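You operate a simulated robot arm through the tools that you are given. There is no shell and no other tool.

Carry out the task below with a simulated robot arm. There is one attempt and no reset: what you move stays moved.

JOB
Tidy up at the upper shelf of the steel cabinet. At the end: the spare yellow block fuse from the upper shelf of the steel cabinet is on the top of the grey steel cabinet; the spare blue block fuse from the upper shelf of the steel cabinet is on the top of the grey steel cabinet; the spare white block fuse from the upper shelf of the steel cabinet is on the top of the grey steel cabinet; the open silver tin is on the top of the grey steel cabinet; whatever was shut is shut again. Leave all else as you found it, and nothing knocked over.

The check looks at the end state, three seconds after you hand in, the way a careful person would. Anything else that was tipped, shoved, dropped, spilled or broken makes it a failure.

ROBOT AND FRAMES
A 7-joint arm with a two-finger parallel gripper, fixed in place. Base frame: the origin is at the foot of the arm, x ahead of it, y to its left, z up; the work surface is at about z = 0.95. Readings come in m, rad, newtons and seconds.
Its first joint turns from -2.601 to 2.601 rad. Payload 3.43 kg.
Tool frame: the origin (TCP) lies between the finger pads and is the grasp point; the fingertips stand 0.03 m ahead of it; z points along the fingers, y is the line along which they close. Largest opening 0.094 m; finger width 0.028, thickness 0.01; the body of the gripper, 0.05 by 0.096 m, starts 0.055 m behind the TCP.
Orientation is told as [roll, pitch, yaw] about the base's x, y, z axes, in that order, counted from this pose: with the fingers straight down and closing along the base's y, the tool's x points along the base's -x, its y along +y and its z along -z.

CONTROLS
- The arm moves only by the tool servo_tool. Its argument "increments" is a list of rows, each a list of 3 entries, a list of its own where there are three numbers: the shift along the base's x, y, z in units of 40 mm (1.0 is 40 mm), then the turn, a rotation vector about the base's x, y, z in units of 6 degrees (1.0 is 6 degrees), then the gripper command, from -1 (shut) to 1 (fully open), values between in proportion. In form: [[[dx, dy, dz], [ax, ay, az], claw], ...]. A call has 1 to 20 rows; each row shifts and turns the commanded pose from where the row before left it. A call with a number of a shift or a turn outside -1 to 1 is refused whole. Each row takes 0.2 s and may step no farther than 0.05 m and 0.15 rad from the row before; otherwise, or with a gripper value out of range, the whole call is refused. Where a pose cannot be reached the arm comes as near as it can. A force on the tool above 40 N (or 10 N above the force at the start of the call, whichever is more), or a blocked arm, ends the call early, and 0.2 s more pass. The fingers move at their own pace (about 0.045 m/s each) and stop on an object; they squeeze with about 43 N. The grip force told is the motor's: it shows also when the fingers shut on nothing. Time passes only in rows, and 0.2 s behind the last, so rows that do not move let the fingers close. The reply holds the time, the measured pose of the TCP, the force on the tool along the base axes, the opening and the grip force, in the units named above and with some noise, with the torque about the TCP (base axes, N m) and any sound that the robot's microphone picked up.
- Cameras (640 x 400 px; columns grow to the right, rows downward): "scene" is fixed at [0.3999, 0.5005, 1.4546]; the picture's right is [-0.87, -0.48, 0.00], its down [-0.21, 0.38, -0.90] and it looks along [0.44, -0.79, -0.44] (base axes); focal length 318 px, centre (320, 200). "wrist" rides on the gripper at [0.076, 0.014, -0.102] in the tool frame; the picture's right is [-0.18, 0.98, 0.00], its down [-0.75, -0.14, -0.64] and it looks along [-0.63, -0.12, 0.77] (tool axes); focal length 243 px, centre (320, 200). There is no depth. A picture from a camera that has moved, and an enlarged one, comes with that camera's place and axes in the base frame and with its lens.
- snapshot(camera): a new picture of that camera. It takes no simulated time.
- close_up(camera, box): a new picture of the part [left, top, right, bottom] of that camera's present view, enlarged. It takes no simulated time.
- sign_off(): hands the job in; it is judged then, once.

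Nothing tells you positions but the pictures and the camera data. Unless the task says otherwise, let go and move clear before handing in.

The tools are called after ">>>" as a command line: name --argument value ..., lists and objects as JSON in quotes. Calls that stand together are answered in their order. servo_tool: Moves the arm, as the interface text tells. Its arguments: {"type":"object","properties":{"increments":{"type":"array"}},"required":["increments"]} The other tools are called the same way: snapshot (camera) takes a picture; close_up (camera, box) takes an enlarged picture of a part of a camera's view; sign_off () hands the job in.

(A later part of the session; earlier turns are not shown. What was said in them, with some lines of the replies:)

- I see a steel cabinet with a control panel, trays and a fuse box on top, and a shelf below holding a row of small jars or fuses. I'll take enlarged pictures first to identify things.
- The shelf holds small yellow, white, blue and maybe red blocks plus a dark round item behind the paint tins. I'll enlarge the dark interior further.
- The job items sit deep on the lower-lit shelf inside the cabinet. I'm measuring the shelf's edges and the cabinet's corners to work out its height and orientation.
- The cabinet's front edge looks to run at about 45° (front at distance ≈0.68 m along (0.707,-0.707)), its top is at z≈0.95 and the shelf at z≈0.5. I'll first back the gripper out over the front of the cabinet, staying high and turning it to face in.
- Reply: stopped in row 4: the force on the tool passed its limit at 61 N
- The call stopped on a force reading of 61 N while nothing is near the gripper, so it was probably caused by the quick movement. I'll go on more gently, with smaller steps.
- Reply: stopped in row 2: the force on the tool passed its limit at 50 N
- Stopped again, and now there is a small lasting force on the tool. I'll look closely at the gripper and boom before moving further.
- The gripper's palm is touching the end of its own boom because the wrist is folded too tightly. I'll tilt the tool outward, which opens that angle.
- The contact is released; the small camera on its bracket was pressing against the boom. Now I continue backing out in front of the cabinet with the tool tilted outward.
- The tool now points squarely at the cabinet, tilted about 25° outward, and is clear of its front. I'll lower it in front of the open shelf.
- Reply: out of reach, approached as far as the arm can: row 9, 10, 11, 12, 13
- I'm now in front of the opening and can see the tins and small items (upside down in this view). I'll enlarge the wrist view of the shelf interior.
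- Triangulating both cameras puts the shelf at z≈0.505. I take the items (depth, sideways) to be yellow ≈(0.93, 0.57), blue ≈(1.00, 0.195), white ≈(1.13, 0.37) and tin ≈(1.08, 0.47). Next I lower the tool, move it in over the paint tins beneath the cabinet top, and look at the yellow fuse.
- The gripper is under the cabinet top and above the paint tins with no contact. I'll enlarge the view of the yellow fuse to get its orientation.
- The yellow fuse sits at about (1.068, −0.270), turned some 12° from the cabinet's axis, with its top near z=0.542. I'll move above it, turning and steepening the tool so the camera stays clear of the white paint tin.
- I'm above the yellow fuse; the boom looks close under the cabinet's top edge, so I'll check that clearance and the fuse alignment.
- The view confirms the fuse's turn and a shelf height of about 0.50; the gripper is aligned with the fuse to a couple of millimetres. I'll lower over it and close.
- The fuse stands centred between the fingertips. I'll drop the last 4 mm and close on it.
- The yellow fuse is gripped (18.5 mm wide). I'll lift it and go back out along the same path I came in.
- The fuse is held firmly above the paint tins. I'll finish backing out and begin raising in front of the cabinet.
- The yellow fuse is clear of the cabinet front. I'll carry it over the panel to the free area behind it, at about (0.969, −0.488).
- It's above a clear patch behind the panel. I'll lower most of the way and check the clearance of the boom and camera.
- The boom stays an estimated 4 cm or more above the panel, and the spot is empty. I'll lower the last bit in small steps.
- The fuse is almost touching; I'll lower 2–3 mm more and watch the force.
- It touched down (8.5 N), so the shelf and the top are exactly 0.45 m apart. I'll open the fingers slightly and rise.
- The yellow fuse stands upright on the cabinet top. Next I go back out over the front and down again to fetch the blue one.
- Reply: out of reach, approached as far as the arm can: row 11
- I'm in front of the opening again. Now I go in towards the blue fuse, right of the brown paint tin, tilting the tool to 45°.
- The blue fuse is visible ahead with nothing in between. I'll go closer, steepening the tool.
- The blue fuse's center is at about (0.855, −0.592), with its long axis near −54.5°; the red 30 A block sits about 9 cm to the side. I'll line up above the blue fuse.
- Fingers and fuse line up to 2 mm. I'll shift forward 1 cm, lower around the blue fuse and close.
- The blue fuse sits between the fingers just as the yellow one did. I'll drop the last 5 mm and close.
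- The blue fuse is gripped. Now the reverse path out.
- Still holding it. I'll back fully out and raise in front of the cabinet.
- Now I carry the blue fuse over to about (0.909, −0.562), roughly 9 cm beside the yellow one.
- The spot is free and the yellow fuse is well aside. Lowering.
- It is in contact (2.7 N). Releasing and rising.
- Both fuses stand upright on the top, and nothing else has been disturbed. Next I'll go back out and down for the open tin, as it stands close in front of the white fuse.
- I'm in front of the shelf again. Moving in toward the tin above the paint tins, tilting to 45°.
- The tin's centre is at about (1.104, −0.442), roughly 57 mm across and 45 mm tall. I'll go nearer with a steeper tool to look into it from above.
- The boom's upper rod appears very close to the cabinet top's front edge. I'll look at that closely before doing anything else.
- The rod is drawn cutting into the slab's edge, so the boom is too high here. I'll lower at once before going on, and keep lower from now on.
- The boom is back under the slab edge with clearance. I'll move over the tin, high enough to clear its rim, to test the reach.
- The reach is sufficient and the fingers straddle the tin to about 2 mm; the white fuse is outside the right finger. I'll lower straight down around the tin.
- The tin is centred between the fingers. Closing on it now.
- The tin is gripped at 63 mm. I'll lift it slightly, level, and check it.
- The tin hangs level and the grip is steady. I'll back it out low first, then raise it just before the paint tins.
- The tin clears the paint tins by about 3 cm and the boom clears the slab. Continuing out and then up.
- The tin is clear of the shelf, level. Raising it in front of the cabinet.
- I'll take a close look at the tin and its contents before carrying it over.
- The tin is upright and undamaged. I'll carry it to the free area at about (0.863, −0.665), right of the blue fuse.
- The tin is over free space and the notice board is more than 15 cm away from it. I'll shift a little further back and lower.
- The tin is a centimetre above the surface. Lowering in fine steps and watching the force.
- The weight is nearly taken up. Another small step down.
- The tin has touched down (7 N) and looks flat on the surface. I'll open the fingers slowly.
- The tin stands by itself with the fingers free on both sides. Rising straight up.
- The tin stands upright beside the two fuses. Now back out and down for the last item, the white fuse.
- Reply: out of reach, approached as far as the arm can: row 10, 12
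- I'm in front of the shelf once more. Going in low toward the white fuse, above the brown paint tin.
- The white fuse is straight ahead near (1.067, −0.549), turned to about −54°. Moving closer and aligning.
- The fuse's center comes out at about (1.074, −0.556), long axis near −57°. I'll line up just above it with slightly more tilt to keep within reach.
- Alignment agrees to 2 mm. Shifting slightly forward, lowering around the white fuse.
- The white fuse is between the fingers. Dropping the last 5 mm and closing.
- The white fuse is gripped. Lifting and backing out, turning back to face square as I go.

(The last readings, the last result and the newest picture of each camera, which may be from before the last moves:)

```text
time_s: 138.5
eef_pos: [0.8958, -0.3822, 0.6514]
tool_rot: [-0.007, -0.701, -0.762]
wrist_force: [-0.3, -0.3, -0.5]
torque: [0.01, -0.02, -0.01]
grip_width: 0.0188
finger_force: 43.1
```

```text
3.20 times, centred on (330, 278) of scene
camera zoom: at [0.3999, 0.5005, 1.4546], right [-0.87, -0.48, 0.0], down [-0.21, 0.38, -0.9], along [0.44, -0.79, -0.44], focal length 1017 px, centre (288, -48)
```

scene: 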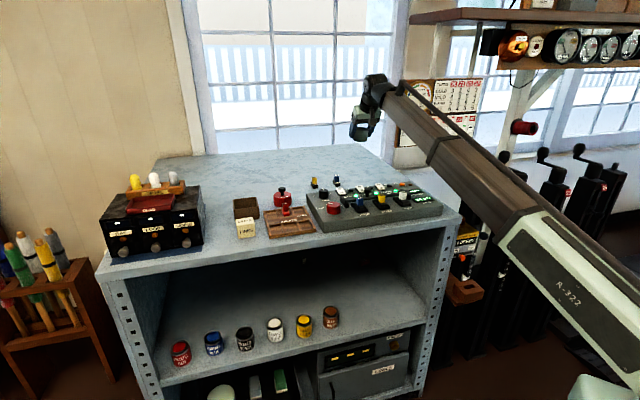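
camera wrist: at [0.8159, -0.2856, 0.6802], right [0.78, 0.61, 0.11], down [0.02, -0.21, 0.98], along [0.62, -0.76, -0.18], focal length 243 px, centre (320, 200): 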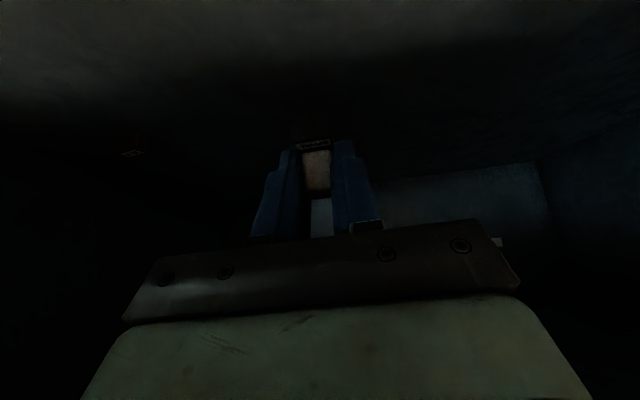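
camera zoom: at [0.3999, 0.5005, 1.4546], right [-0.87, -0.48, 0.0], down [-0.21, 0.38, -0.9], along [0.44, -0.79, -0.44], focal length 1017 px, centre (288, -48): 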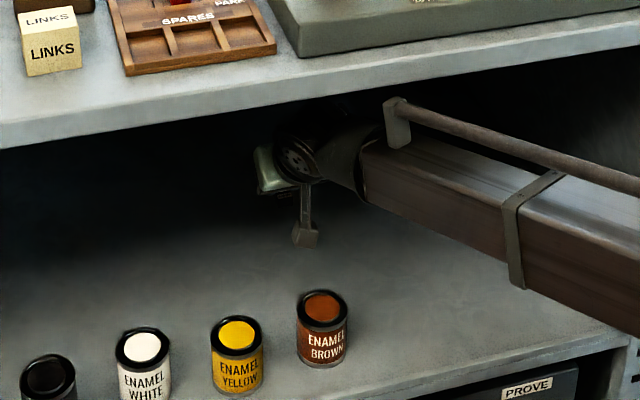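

Clear of everything so far. Continuing out and up.

>>> servo_tool --increments '[[[-0.3, 0.28, 0], [0, 0, 0], -1], [[-0.57, 0.55, 0], [0, 0, 0], -1], [[-0.57, 0.55, 0], [0, 0, 0], -1], [[-0.57, 0.55, 0], [0, 0, 0], -1], [[-0.57, 0.55, 0], [0, 0, 0], -1], [[-0.57, 0.55, 0], [0, 0, 0], -1], [[-0.57, 0.55, 0], [0, 0, 0], -1], [[-0.57, 0.55, 0], [0, 0, 0], -1], [[-0.57, 0.55, 0], [0, 0, 0], -1], [[-0.57, 0.55, 0], [0, 0, 0], -1], [[-0.57, 0.55, 0], [0, 0, 0], -1], [[-0.3, 0.28, 0], [0, 0, 0], -1]]'

>>> servo_tool --increments '[[[0, 0, 0.3], [0, 0, 0], -1], [[0, 0, 0.7], [0, 0, 0], -1], [[0, 0, 0.7], [0, 0, 0], -1], [[0, 0, 0.7], [0, 0, 0], -1], [[0, 0, 0.7], [0, 0, 0], -1], [[0, 0, 0.7], [0, 0, 0], -1], [[0, 0, 0.7], [0, 0, 0], -1], [[0, 0, 0.7], [0, 0, 0], -1], [[0, 0, 0.7], [0, 0, 0], -1], [[0, 0, 0.7], [0, 0, 0], -1], [[0, 0, 0.7], [0, 0, 0], -1], [[0, 0, 0.7], [0, 0, 0], -1], [[0, 0, 0.7], [0, 0, 0], -1], [[0, 0, 0.7], [0, 0, 0], -1], [[0, 0, 0.7], [0, 0, 0], -1], [[0, 0, 0.7], [0, 0, 0], -1], [[0, 0, 0.7], [0, 0, 0], -1], [[0, 0, 0.7], [0, 0, 0], -1], [[0, 0, 0.5], [0, 0, 0], -1]]'

>>> snapshot --camera "scene"

>>> snapshot --camera "wrist"

```text
time_s: 141.1
eef_pos: [0.644, -0.1391, 0.6511]
tool_rot: [-0.007, -0.7, -0.762]
wrist_force: [-0.3, -0.1, 0.0]
torque: [0.01, -0.03, 0.02]
grip_width: 0.0188
finger_force: 43.0
```

```text
time_s: 145.1
eef_pos: [0.6462, -0.1372, 1.1593]
tool_rot: [-0.006, -0.701, -0.76]
wrist_force: [-0.5, -0.1, -0.1]
torque: [0.0, -0.03, -0.04]
grip_width: 0.0187
finger_force: 43.2
out of reach, approached as far as the arm can: row 6
```

```text
taken
```

scene: 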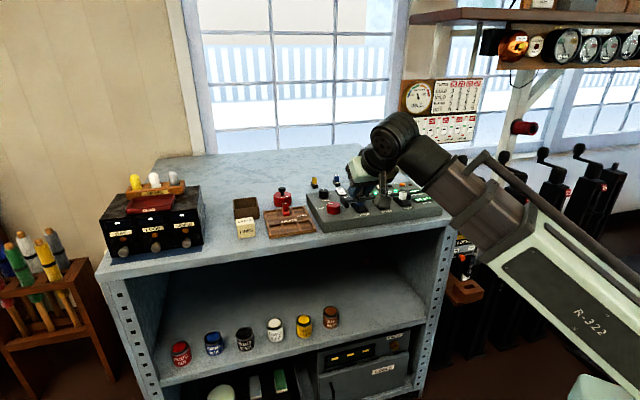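

```text
taken
camera wrist: at [0.5661, -0.0415, 1.1887], right [0.78, 0.61, 0.11], down [0.02, -0.21, 0.98], along [0.62, -0.76, -0.18], focal length 243 px, centre (320, 200)
```

wrist: 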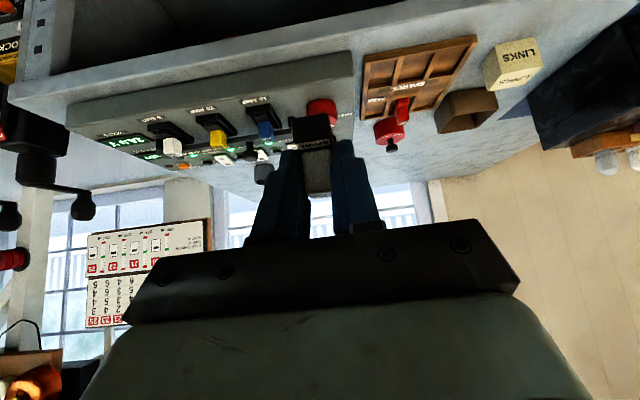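

The white fuse is up and clear. I'll carry it to about (1.089, −0.481), left of and behind the yellow fuse, behind the red lock.

>>> servo_tool --increments '[[[0.3, -0.23, 0], [0, 0, 0], -1], [[0.58, -0.45, 0], [0, 0, 0], -1], [[0.58, -0.45, 0], [0, 0, 0], -1], [[0.58, -0.45, 0], [0, 0, 0], -1], [[0.58, -0.45, 0], [0, 0, 0], -1], [[0.58, -0.45, 0], [0, 0, 0], -1], [[0.58, -0.45, 0], [0, 0, 0], -1], [[0.58, -0.45, 0], [0, 0, 0], -1], [[0.58, -0.45, 0], [0, 0, 0], -1], [[0.58, -0.45, 0], [0, 0, 0], -1], [[0.58, -0.45, 0], [0, 0, 0], -1], [[0.58, -0.45, 0], [0, 0, 0], -1], [[0.58, -0.45, 0], [0, 0, 0], -1], [[0.58, -0.45, 0], [0, 0, 0], -1], [[0.58, -0.45, 0], [0, 0, 0], -1], [[0.58, -0.45, 0], [0, 0, 0], -1], [[0.58, -0.45, 0], [0, 0, 0], -1], [[0.58, -0.45, 0], [0, 0, 0], -1], [[0.58, -0.45, 0], [0, 0, 0], -1], [[0.3, -0.25, 0], [0, 0, 0], -1]]'

>>> snapshot --camera "scene"

>>> snapshot --camera "wrist"

```text
time_s: 149.3
eef_pos: [1.0866, -0.4825, 1.1593]
tool_rot: [-0.008, -0.7, -0.764]
wrist_force: [-0.8, -0.2, 0.3]
torque: [-0.01, -0.04, -0.01]
grip_width: 0.0184
finger_force: 42.5
```

```text
taken
```

scene: 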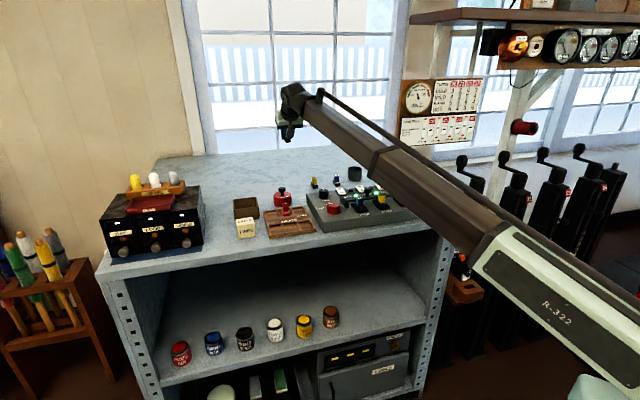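

```text
taken
camera wrist: at [1.0065, -0.3859, 1.1885], right [0.78, 0.61, 0.11], down [0.02, -0.21, 0.98], along [0.62, -0.76, -0.18], focal length 243 px, centre (320, 200)
```

wrist: 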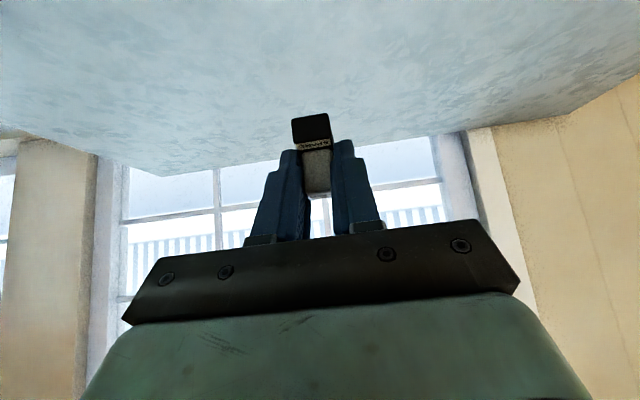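

Over free space. Lowering most of the way, then checking clearances with the lock and panel.

>>> servo_tool --increments '[[[0, 0, -0.3], [0, 0, 0], -1], [[0, 0, -0.6], [0, 0, 0], -1], [[0, 0, -0.6], [0, 0, 0], -1], [[0, 0, -0.6], [0, 0, 0], -1], [[0, 0, -0.6], [0, 0, 0], -1], [[0, 0, -0.5], [0, 0, 0], -1], [[0, 0, -0.3], [0, 0, 0], -1], [[0, 0, 0], [0, 0, 0], -1]]'

>>> close_up --camera "scene" --box '[250, 100, 410, 230]'

>>> snapshot --camera "wrist"

```text
time_s: 151.1
eef_pos: [1.0887, -0.4808, 1.0197]
tool_rot: [-0.008, -0.7, -0.764]
wrist_force: [-0.2, 0.8, 0.7]
torque: [0.0, 0.03, -0.02]
grip_width: 0.0186
finger_force: 43.3
```

```text
3.08 times, centred on (330, 165) of scene
camera zoom: at [0.3999, 0.5005, 1.4546], right [-0.87, -0.48, 0.0], down [-0.21, 0.38, -0.9], along [0.44, -0.79, -0.44], focal length 978 px, centre (289, 308)
```

zoom: 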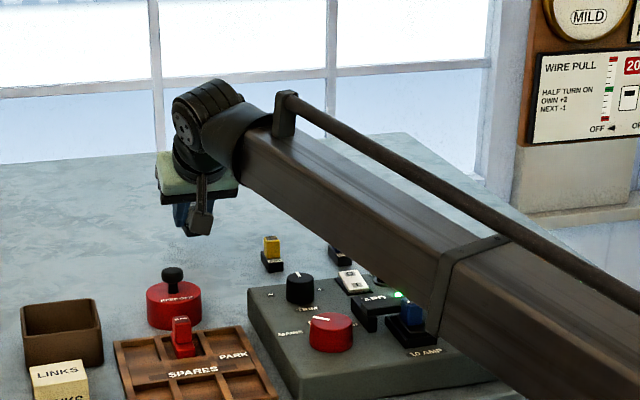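

```text
taken
camera wrist: at [1.009, -0.3851, 1.0487], right [0.78, 0.61, 0.11], down [0.02, -0.21, 0.98], along [0.62, -0.76, -0.18], focal length 243 px, centre (320, 200)
```

wrist: 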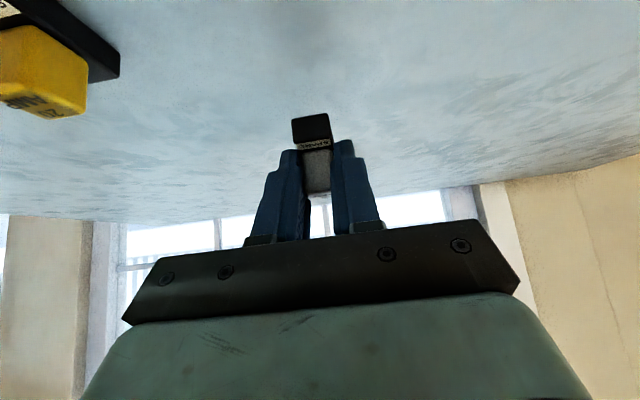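

The boom clears the panel's knobs by about 3 cm even at the final height. Lowering to just above contact.

>>> servo_tool --increments '[[[0, 0, -0.3], [0, 0, 0], -1], [[0, 0, -0.25], [0, 0, 0], -1], [[0, 0, -0.15], [0, 0, 0], -1], [[0, 0, 0], [0, 0, 0], -1]]'

>>> servo_tool --increments '[[[0, 0, -0.05], [0, 0, 0], -1], [[0, 0, 0], [0, 0, 0], -1]]'

>>> close_up --camera "wrist" --box '[200, 40, 440, 200]'

>>> close_up --camera "scene" --box '[270, 130, 350, 200]'

```text
time_s: 152.1
eef_pos: [1.0879, -0.4829, 0.9919]
tool_rot: [-0.007, -0.7, -0.762]
wrist_force: [-0.1, 0.0, -0.6]
torque: [0.02, -0.01, 0.02]
grip_width: 0.0185
finger_force: 42.5
```

```text
time_s: 152.7
eef_pos: [1.0875, -0.4824, 0.99]
tool_rot: [-0.007, -0.701, -0.763]
wrist_force: [-0.4, 0.2, -0.4]
torque: [-0.01, -0.02, 0.0]
grip_width: 0.0185
finger_force: 43.0
```

```text
2.50 times, centred on (320, 120) of wrist
camera zoom: at [1.0086, -0.3858, 1.0193], right [0.78, 0.61, 0.11], down [0.02, -0.21, 0.98], along [0.62, -0.76, -0.18], focal length 606 px, centre (320, 400)
```

zoom: 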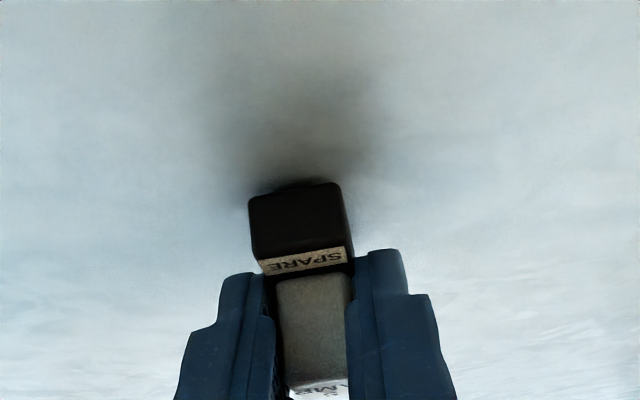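

```text
5.71 times, centred on (310, 165) of scene
camera zoom: at [0.3999, 0.5005, 1.4546], right [-0.87, -0.48, 0.0], down [-0.21, 0.38, -0.9], along [0.44, -0.79, -0.44], focal length 1816 px, centre (377, 400)
```

zoom: 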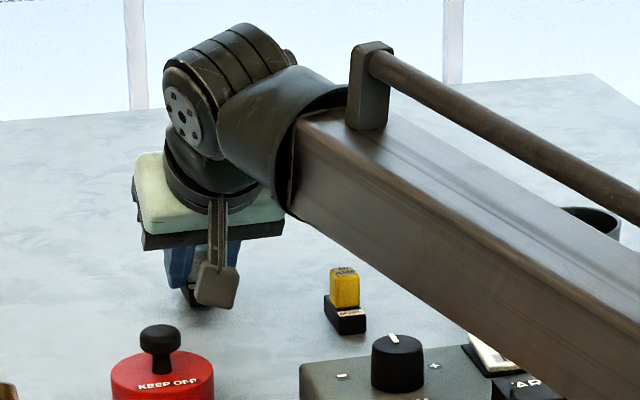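

Almost touching. Final fine steps.

>>> servo_tool --increments '[[[0, 0, -0.05], [0, 0, 0], -1], [[0, 0, 0], [0, 0, 0], -1]]'

>>> servo_tool --increments '[[[0, 0, -0.04], [0, 0, 0], -1], [[0, 0, 0], [0, 0, 0], -1]]'

```text
time_s: 153.3
eef_pos: [1.0871, -0.4828, 0.9879]
tool_rot: [-0.006, -0.699, -0.763]
wrist_force: [0.2, -0.5, 0.2]
torque: [0.02, 0.02, -0.02]
grip_width: 0.0184
finger_force: 43.1
```

```text
time_s: 153.9
eef_pos: [1.0882, -0.4823, 0.986]
tool_rot: [-0.007, -0.7, -0.761]
wrist_force: [-0.1, 0.2, 0.3]
torque: [0.02, -0.06, 0.02]
grip_width: 0.0185
finger_force: 43.1
```

>>> servo_tool --increments '[[[0, 0, -0.03], [0, 0, 0], -1], [[0, 0, 0], [0, 0, 0], -1]]'

>>> close_up --camera "wrist" --box '[200, 40, 440, 200]'

```text
time_s: 154.5
eef_pos: [1.088, -0.4835, 0.9866]
tool_rot: [-0.006, -0.703, -0.762]
wrist_force: [0.2, 0.6, 13.7]
torque: [0.03, -0.04, 0.0]
grip_width: 0.0186
finger_force: 43.2
```

```text
2.50 times, centred on (320, 120) of wrist
camera zoom: at [1.0077, -0.3861, 1.0155], right [0.78, 0.61, 0.11], down [0.02, -0.21, 0.98], along [0.62, -0.76, -0.18], focal length 606 px, centre (320, 400)
```

zoom: 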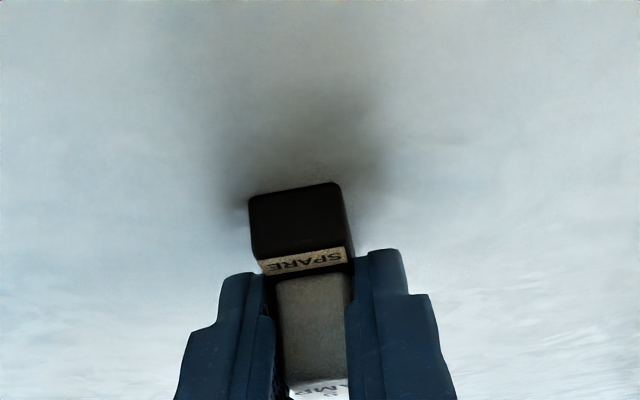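

The fuse is firmly down (13.7 N), at the expected height. Releasing and rising.

>>> servo_tool --increments '[[[0, 0, 0], [0, 0, 0], -0.4], [[0, 0, 0], [0, 0, 0], -0.1], [[0, 0, 0], [0, 0, 0], 0.0], [[0, 0, 0], [0, 0, 0], 0.0], [[0, 0, 0.3], [0, 0, 0], 0.0], [[0, 0, 0.5], [0, 0, 0], 0.0], [[0, 0, 0.6], [0, 0, 0], 0.0], [[0, 0, 0.6], [0, 0, 0], 0.0], [[0, 0, 0.6], [0, 0, 0], 0.0], [[0, 0, 0.6], [0, 0, 0], 0.0], [[0, 0, 0.5], [0, 0, 0], 0.0], [[0, 0, 0.3], [0, 0, 0], 0.0]]'

>>> snapshot --camera "wrist"

>>> close_up --camera "scene" --box '[230, 120, 430, 245]'

```text
time_s: 157.1
eef_pos: [1.087, -0.4821, 1.1447]
tool_rot: [-0.007, -0.699, -0.763]
wrist_force: [-1.0, 0.0, -0.2]
torque: [-0.03, -0.02, 0.03]
grip_width: 0.0473
finger_force: 0.0
```

```text
taken
camera wrist: at [1.0073, -0.386, 1.1745], right [0.78, 0.61, 0.11], down [0.02, -0.21, 0.98], along [0.62, -0.76, -0.18], focal length 243 px, centre (320, 200)
```

wrist: 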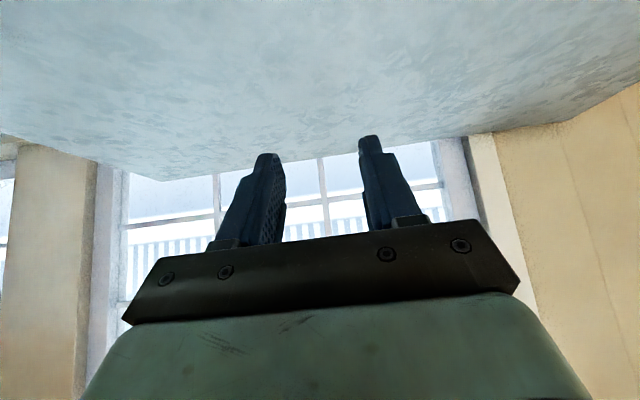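

```text
3.20 times, centred on (330, 182) of scene
camera zoom: at [0.3999, 0.5005, 1.4546], right [-0.87, -0.48, 0.0], down [-0.21, 0.38, -0.9], along [0.44, -0.79, -0.44], focal length 1017 px, centre (288, 256)
```

zoom: 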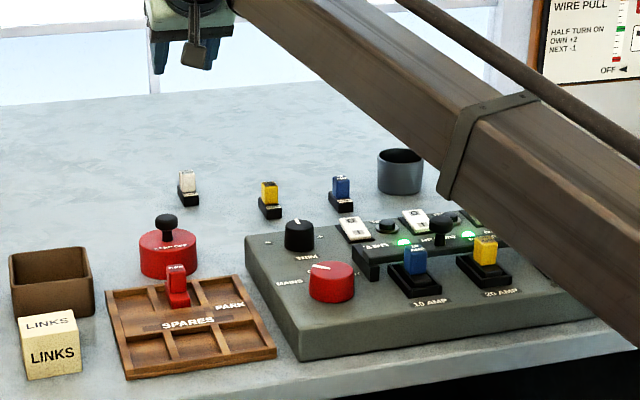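

All four items stand upright on the cabinet top. I'll move the arm clear, back out in front, and then inspect everything.

>>> servo_tool --increments '[[[-0.3, 0.23, 0.2], [0, 0, 0], 0.0], [[-0.58, 0.45, 0.1], [0, 0, 0], 0.0], [[-0.58, 0.45, 0], [0, 0, 0], 0.0], [[-0.58, 0.45, 0], [0, 0, 0], 0.0], [[-0.58, 0.45, 0], [0, 0, 0], 0.0], [[-0.58, 0.45, 0], [0, 0, 0], 0.0], [[-0.58, 0.45, 0], [0, 0, 0], 0.0], [[-0.58, 0.45, 0], [0, 0, 0], 0.0], [[-0.58, 0.45, 0], [0, 0, 0], 0.0], [[-0.58, 0.45, 0], [0, 0, 0], 0.0], [[-0.58, 0.45, 0], [0, 0, 0], 0.0], [[-0.58, 0.45, 0], [0, 0, 0], 0.0], [[-0.58, 0.45, 0], [0, 0, 0], 0.0], [[-0.58, 0.45, 0], [0, 0, 0], 0.0], [[-0.58, 0.45, 0], [0, 0, 0], 0.0], [[-0.58, 0.45, 0], [0, 0, 0], 0.0], [[-0.58, 0.45, 0], [0, 0, 0], 0.0], [[-0.58, 0.45, 0], [0, 0, 0], 0.0], [[-0.3, 0.23, 0], [0, 0, 0], 0.0]]'

>>> snapshot --camera "scene"

>>> close_up --camera "scene" --box '[220, 140, 460, 290]'

>>> close_up --camera "scene" --box '[150, 250, 420, 400]'

>>> close_up --camera "scene" --box '[330, 240, 410, 290]'

```text
time_s: 161.1
eef_pos: [0.6689, -0.1572, 1.1561]
tool_rot: [-0.008, -0.699, -0.763]
wrist_force: [-0.1, 0.8, -0.5]
torque: [-0.03, 0.02, -0.02]
grip_width: 0.0468
finger_force: 0.0
```

```text
taken
```

scene: 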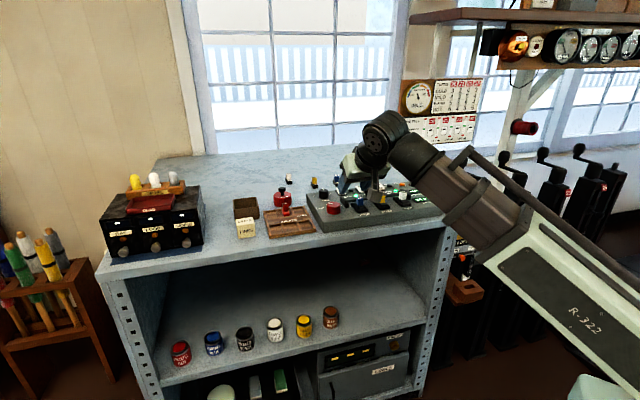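

```text
2.67 times, centred on (340, 215) of scene
camera zoom: at [0.3999, 0.5005, 1.4546], right [-0.87, -0.48, 0.0], down [-0.21, 0.38, -0.9], along [0.44, -0.79, -0.44], focal length 847 px, centre (267, 160)
```

zoom: 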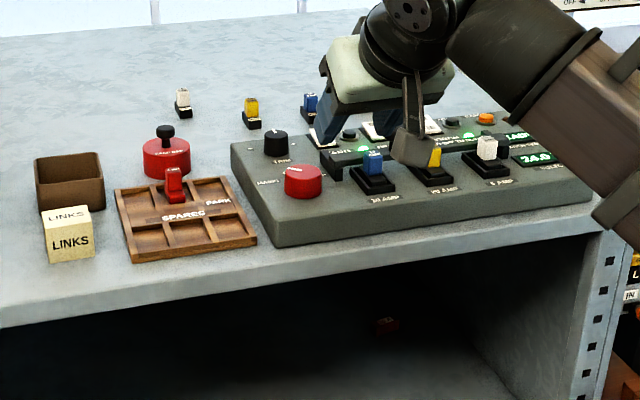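

```text
2.37 times, centred on (285, 325) of scene
camera zoom: at [0.3999, 0.5005, 1.4546], right [-0.87, -0.48, 0.0], down [-0.21, 0.38, -0.9], along [0.44, -0.79, -0.44], focal length 753 px, centre (403, -96)
```

zoom: 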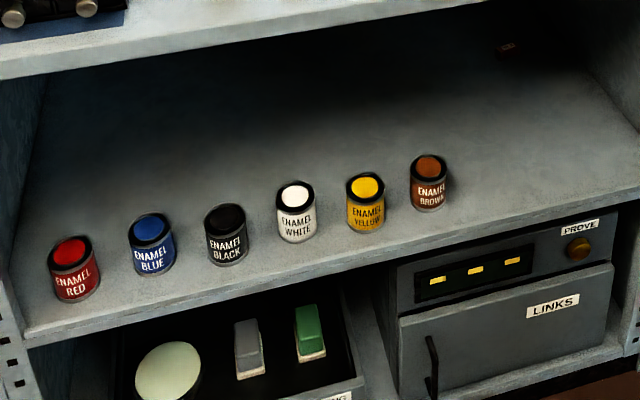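

```text
8.00 times, centred on (370, 265) of scene
camera zoom: at [0.3999, 0.5005, 1.4546], right [-0.87, -0.48, 0.0], down [-0.21, 0.38, -0.9], along [0.44, -0.79, -0.44], focal length 2542 px, centre (-80, -320)
```

zoom: 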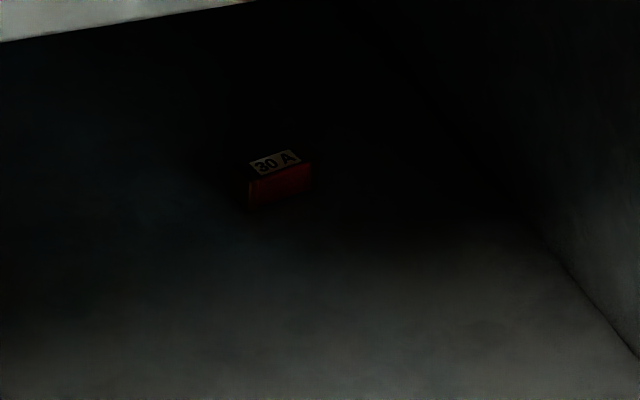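

All three fuses and the tin are upright on the cabinet top. The paint tins, the red 30 A block, the panel and the drawers look unchanged from the start, and I opened nothing. The gripper is empty and clear, so I'm handing in.

>>> sign_off

```text
The job is handed in.
```

I moved the spare yellow, blue and white block fuses and the open silver tin from the upper shelf to the top of the grey steel cabinet, and handed the job in. I don't have the check's result.

- **Fuses:** all three stand upright in a loose row behind the control panel, with the white one a little further back, behind the red lock.
- **Tin:** it stands upright to the right of the blue fuse. I kept it level the whole way because I could not see whether anything was inside.
- **Shut things:** I opened nothing, so nothing needed closing again.
- **Left alone:** in the final pictures the paint tins, the red 30 A block, the control panel and the other items on top look as they did at the start.
- **Contacts:** early on the wrist camera pressed against the arm's own boom and stopped the motion twice. Later the rod on top of the boom was drawn cutting into the front edge of the cabinet top. The arm felt no force then, and I lowered it at once. The cabinet looks unmoved.
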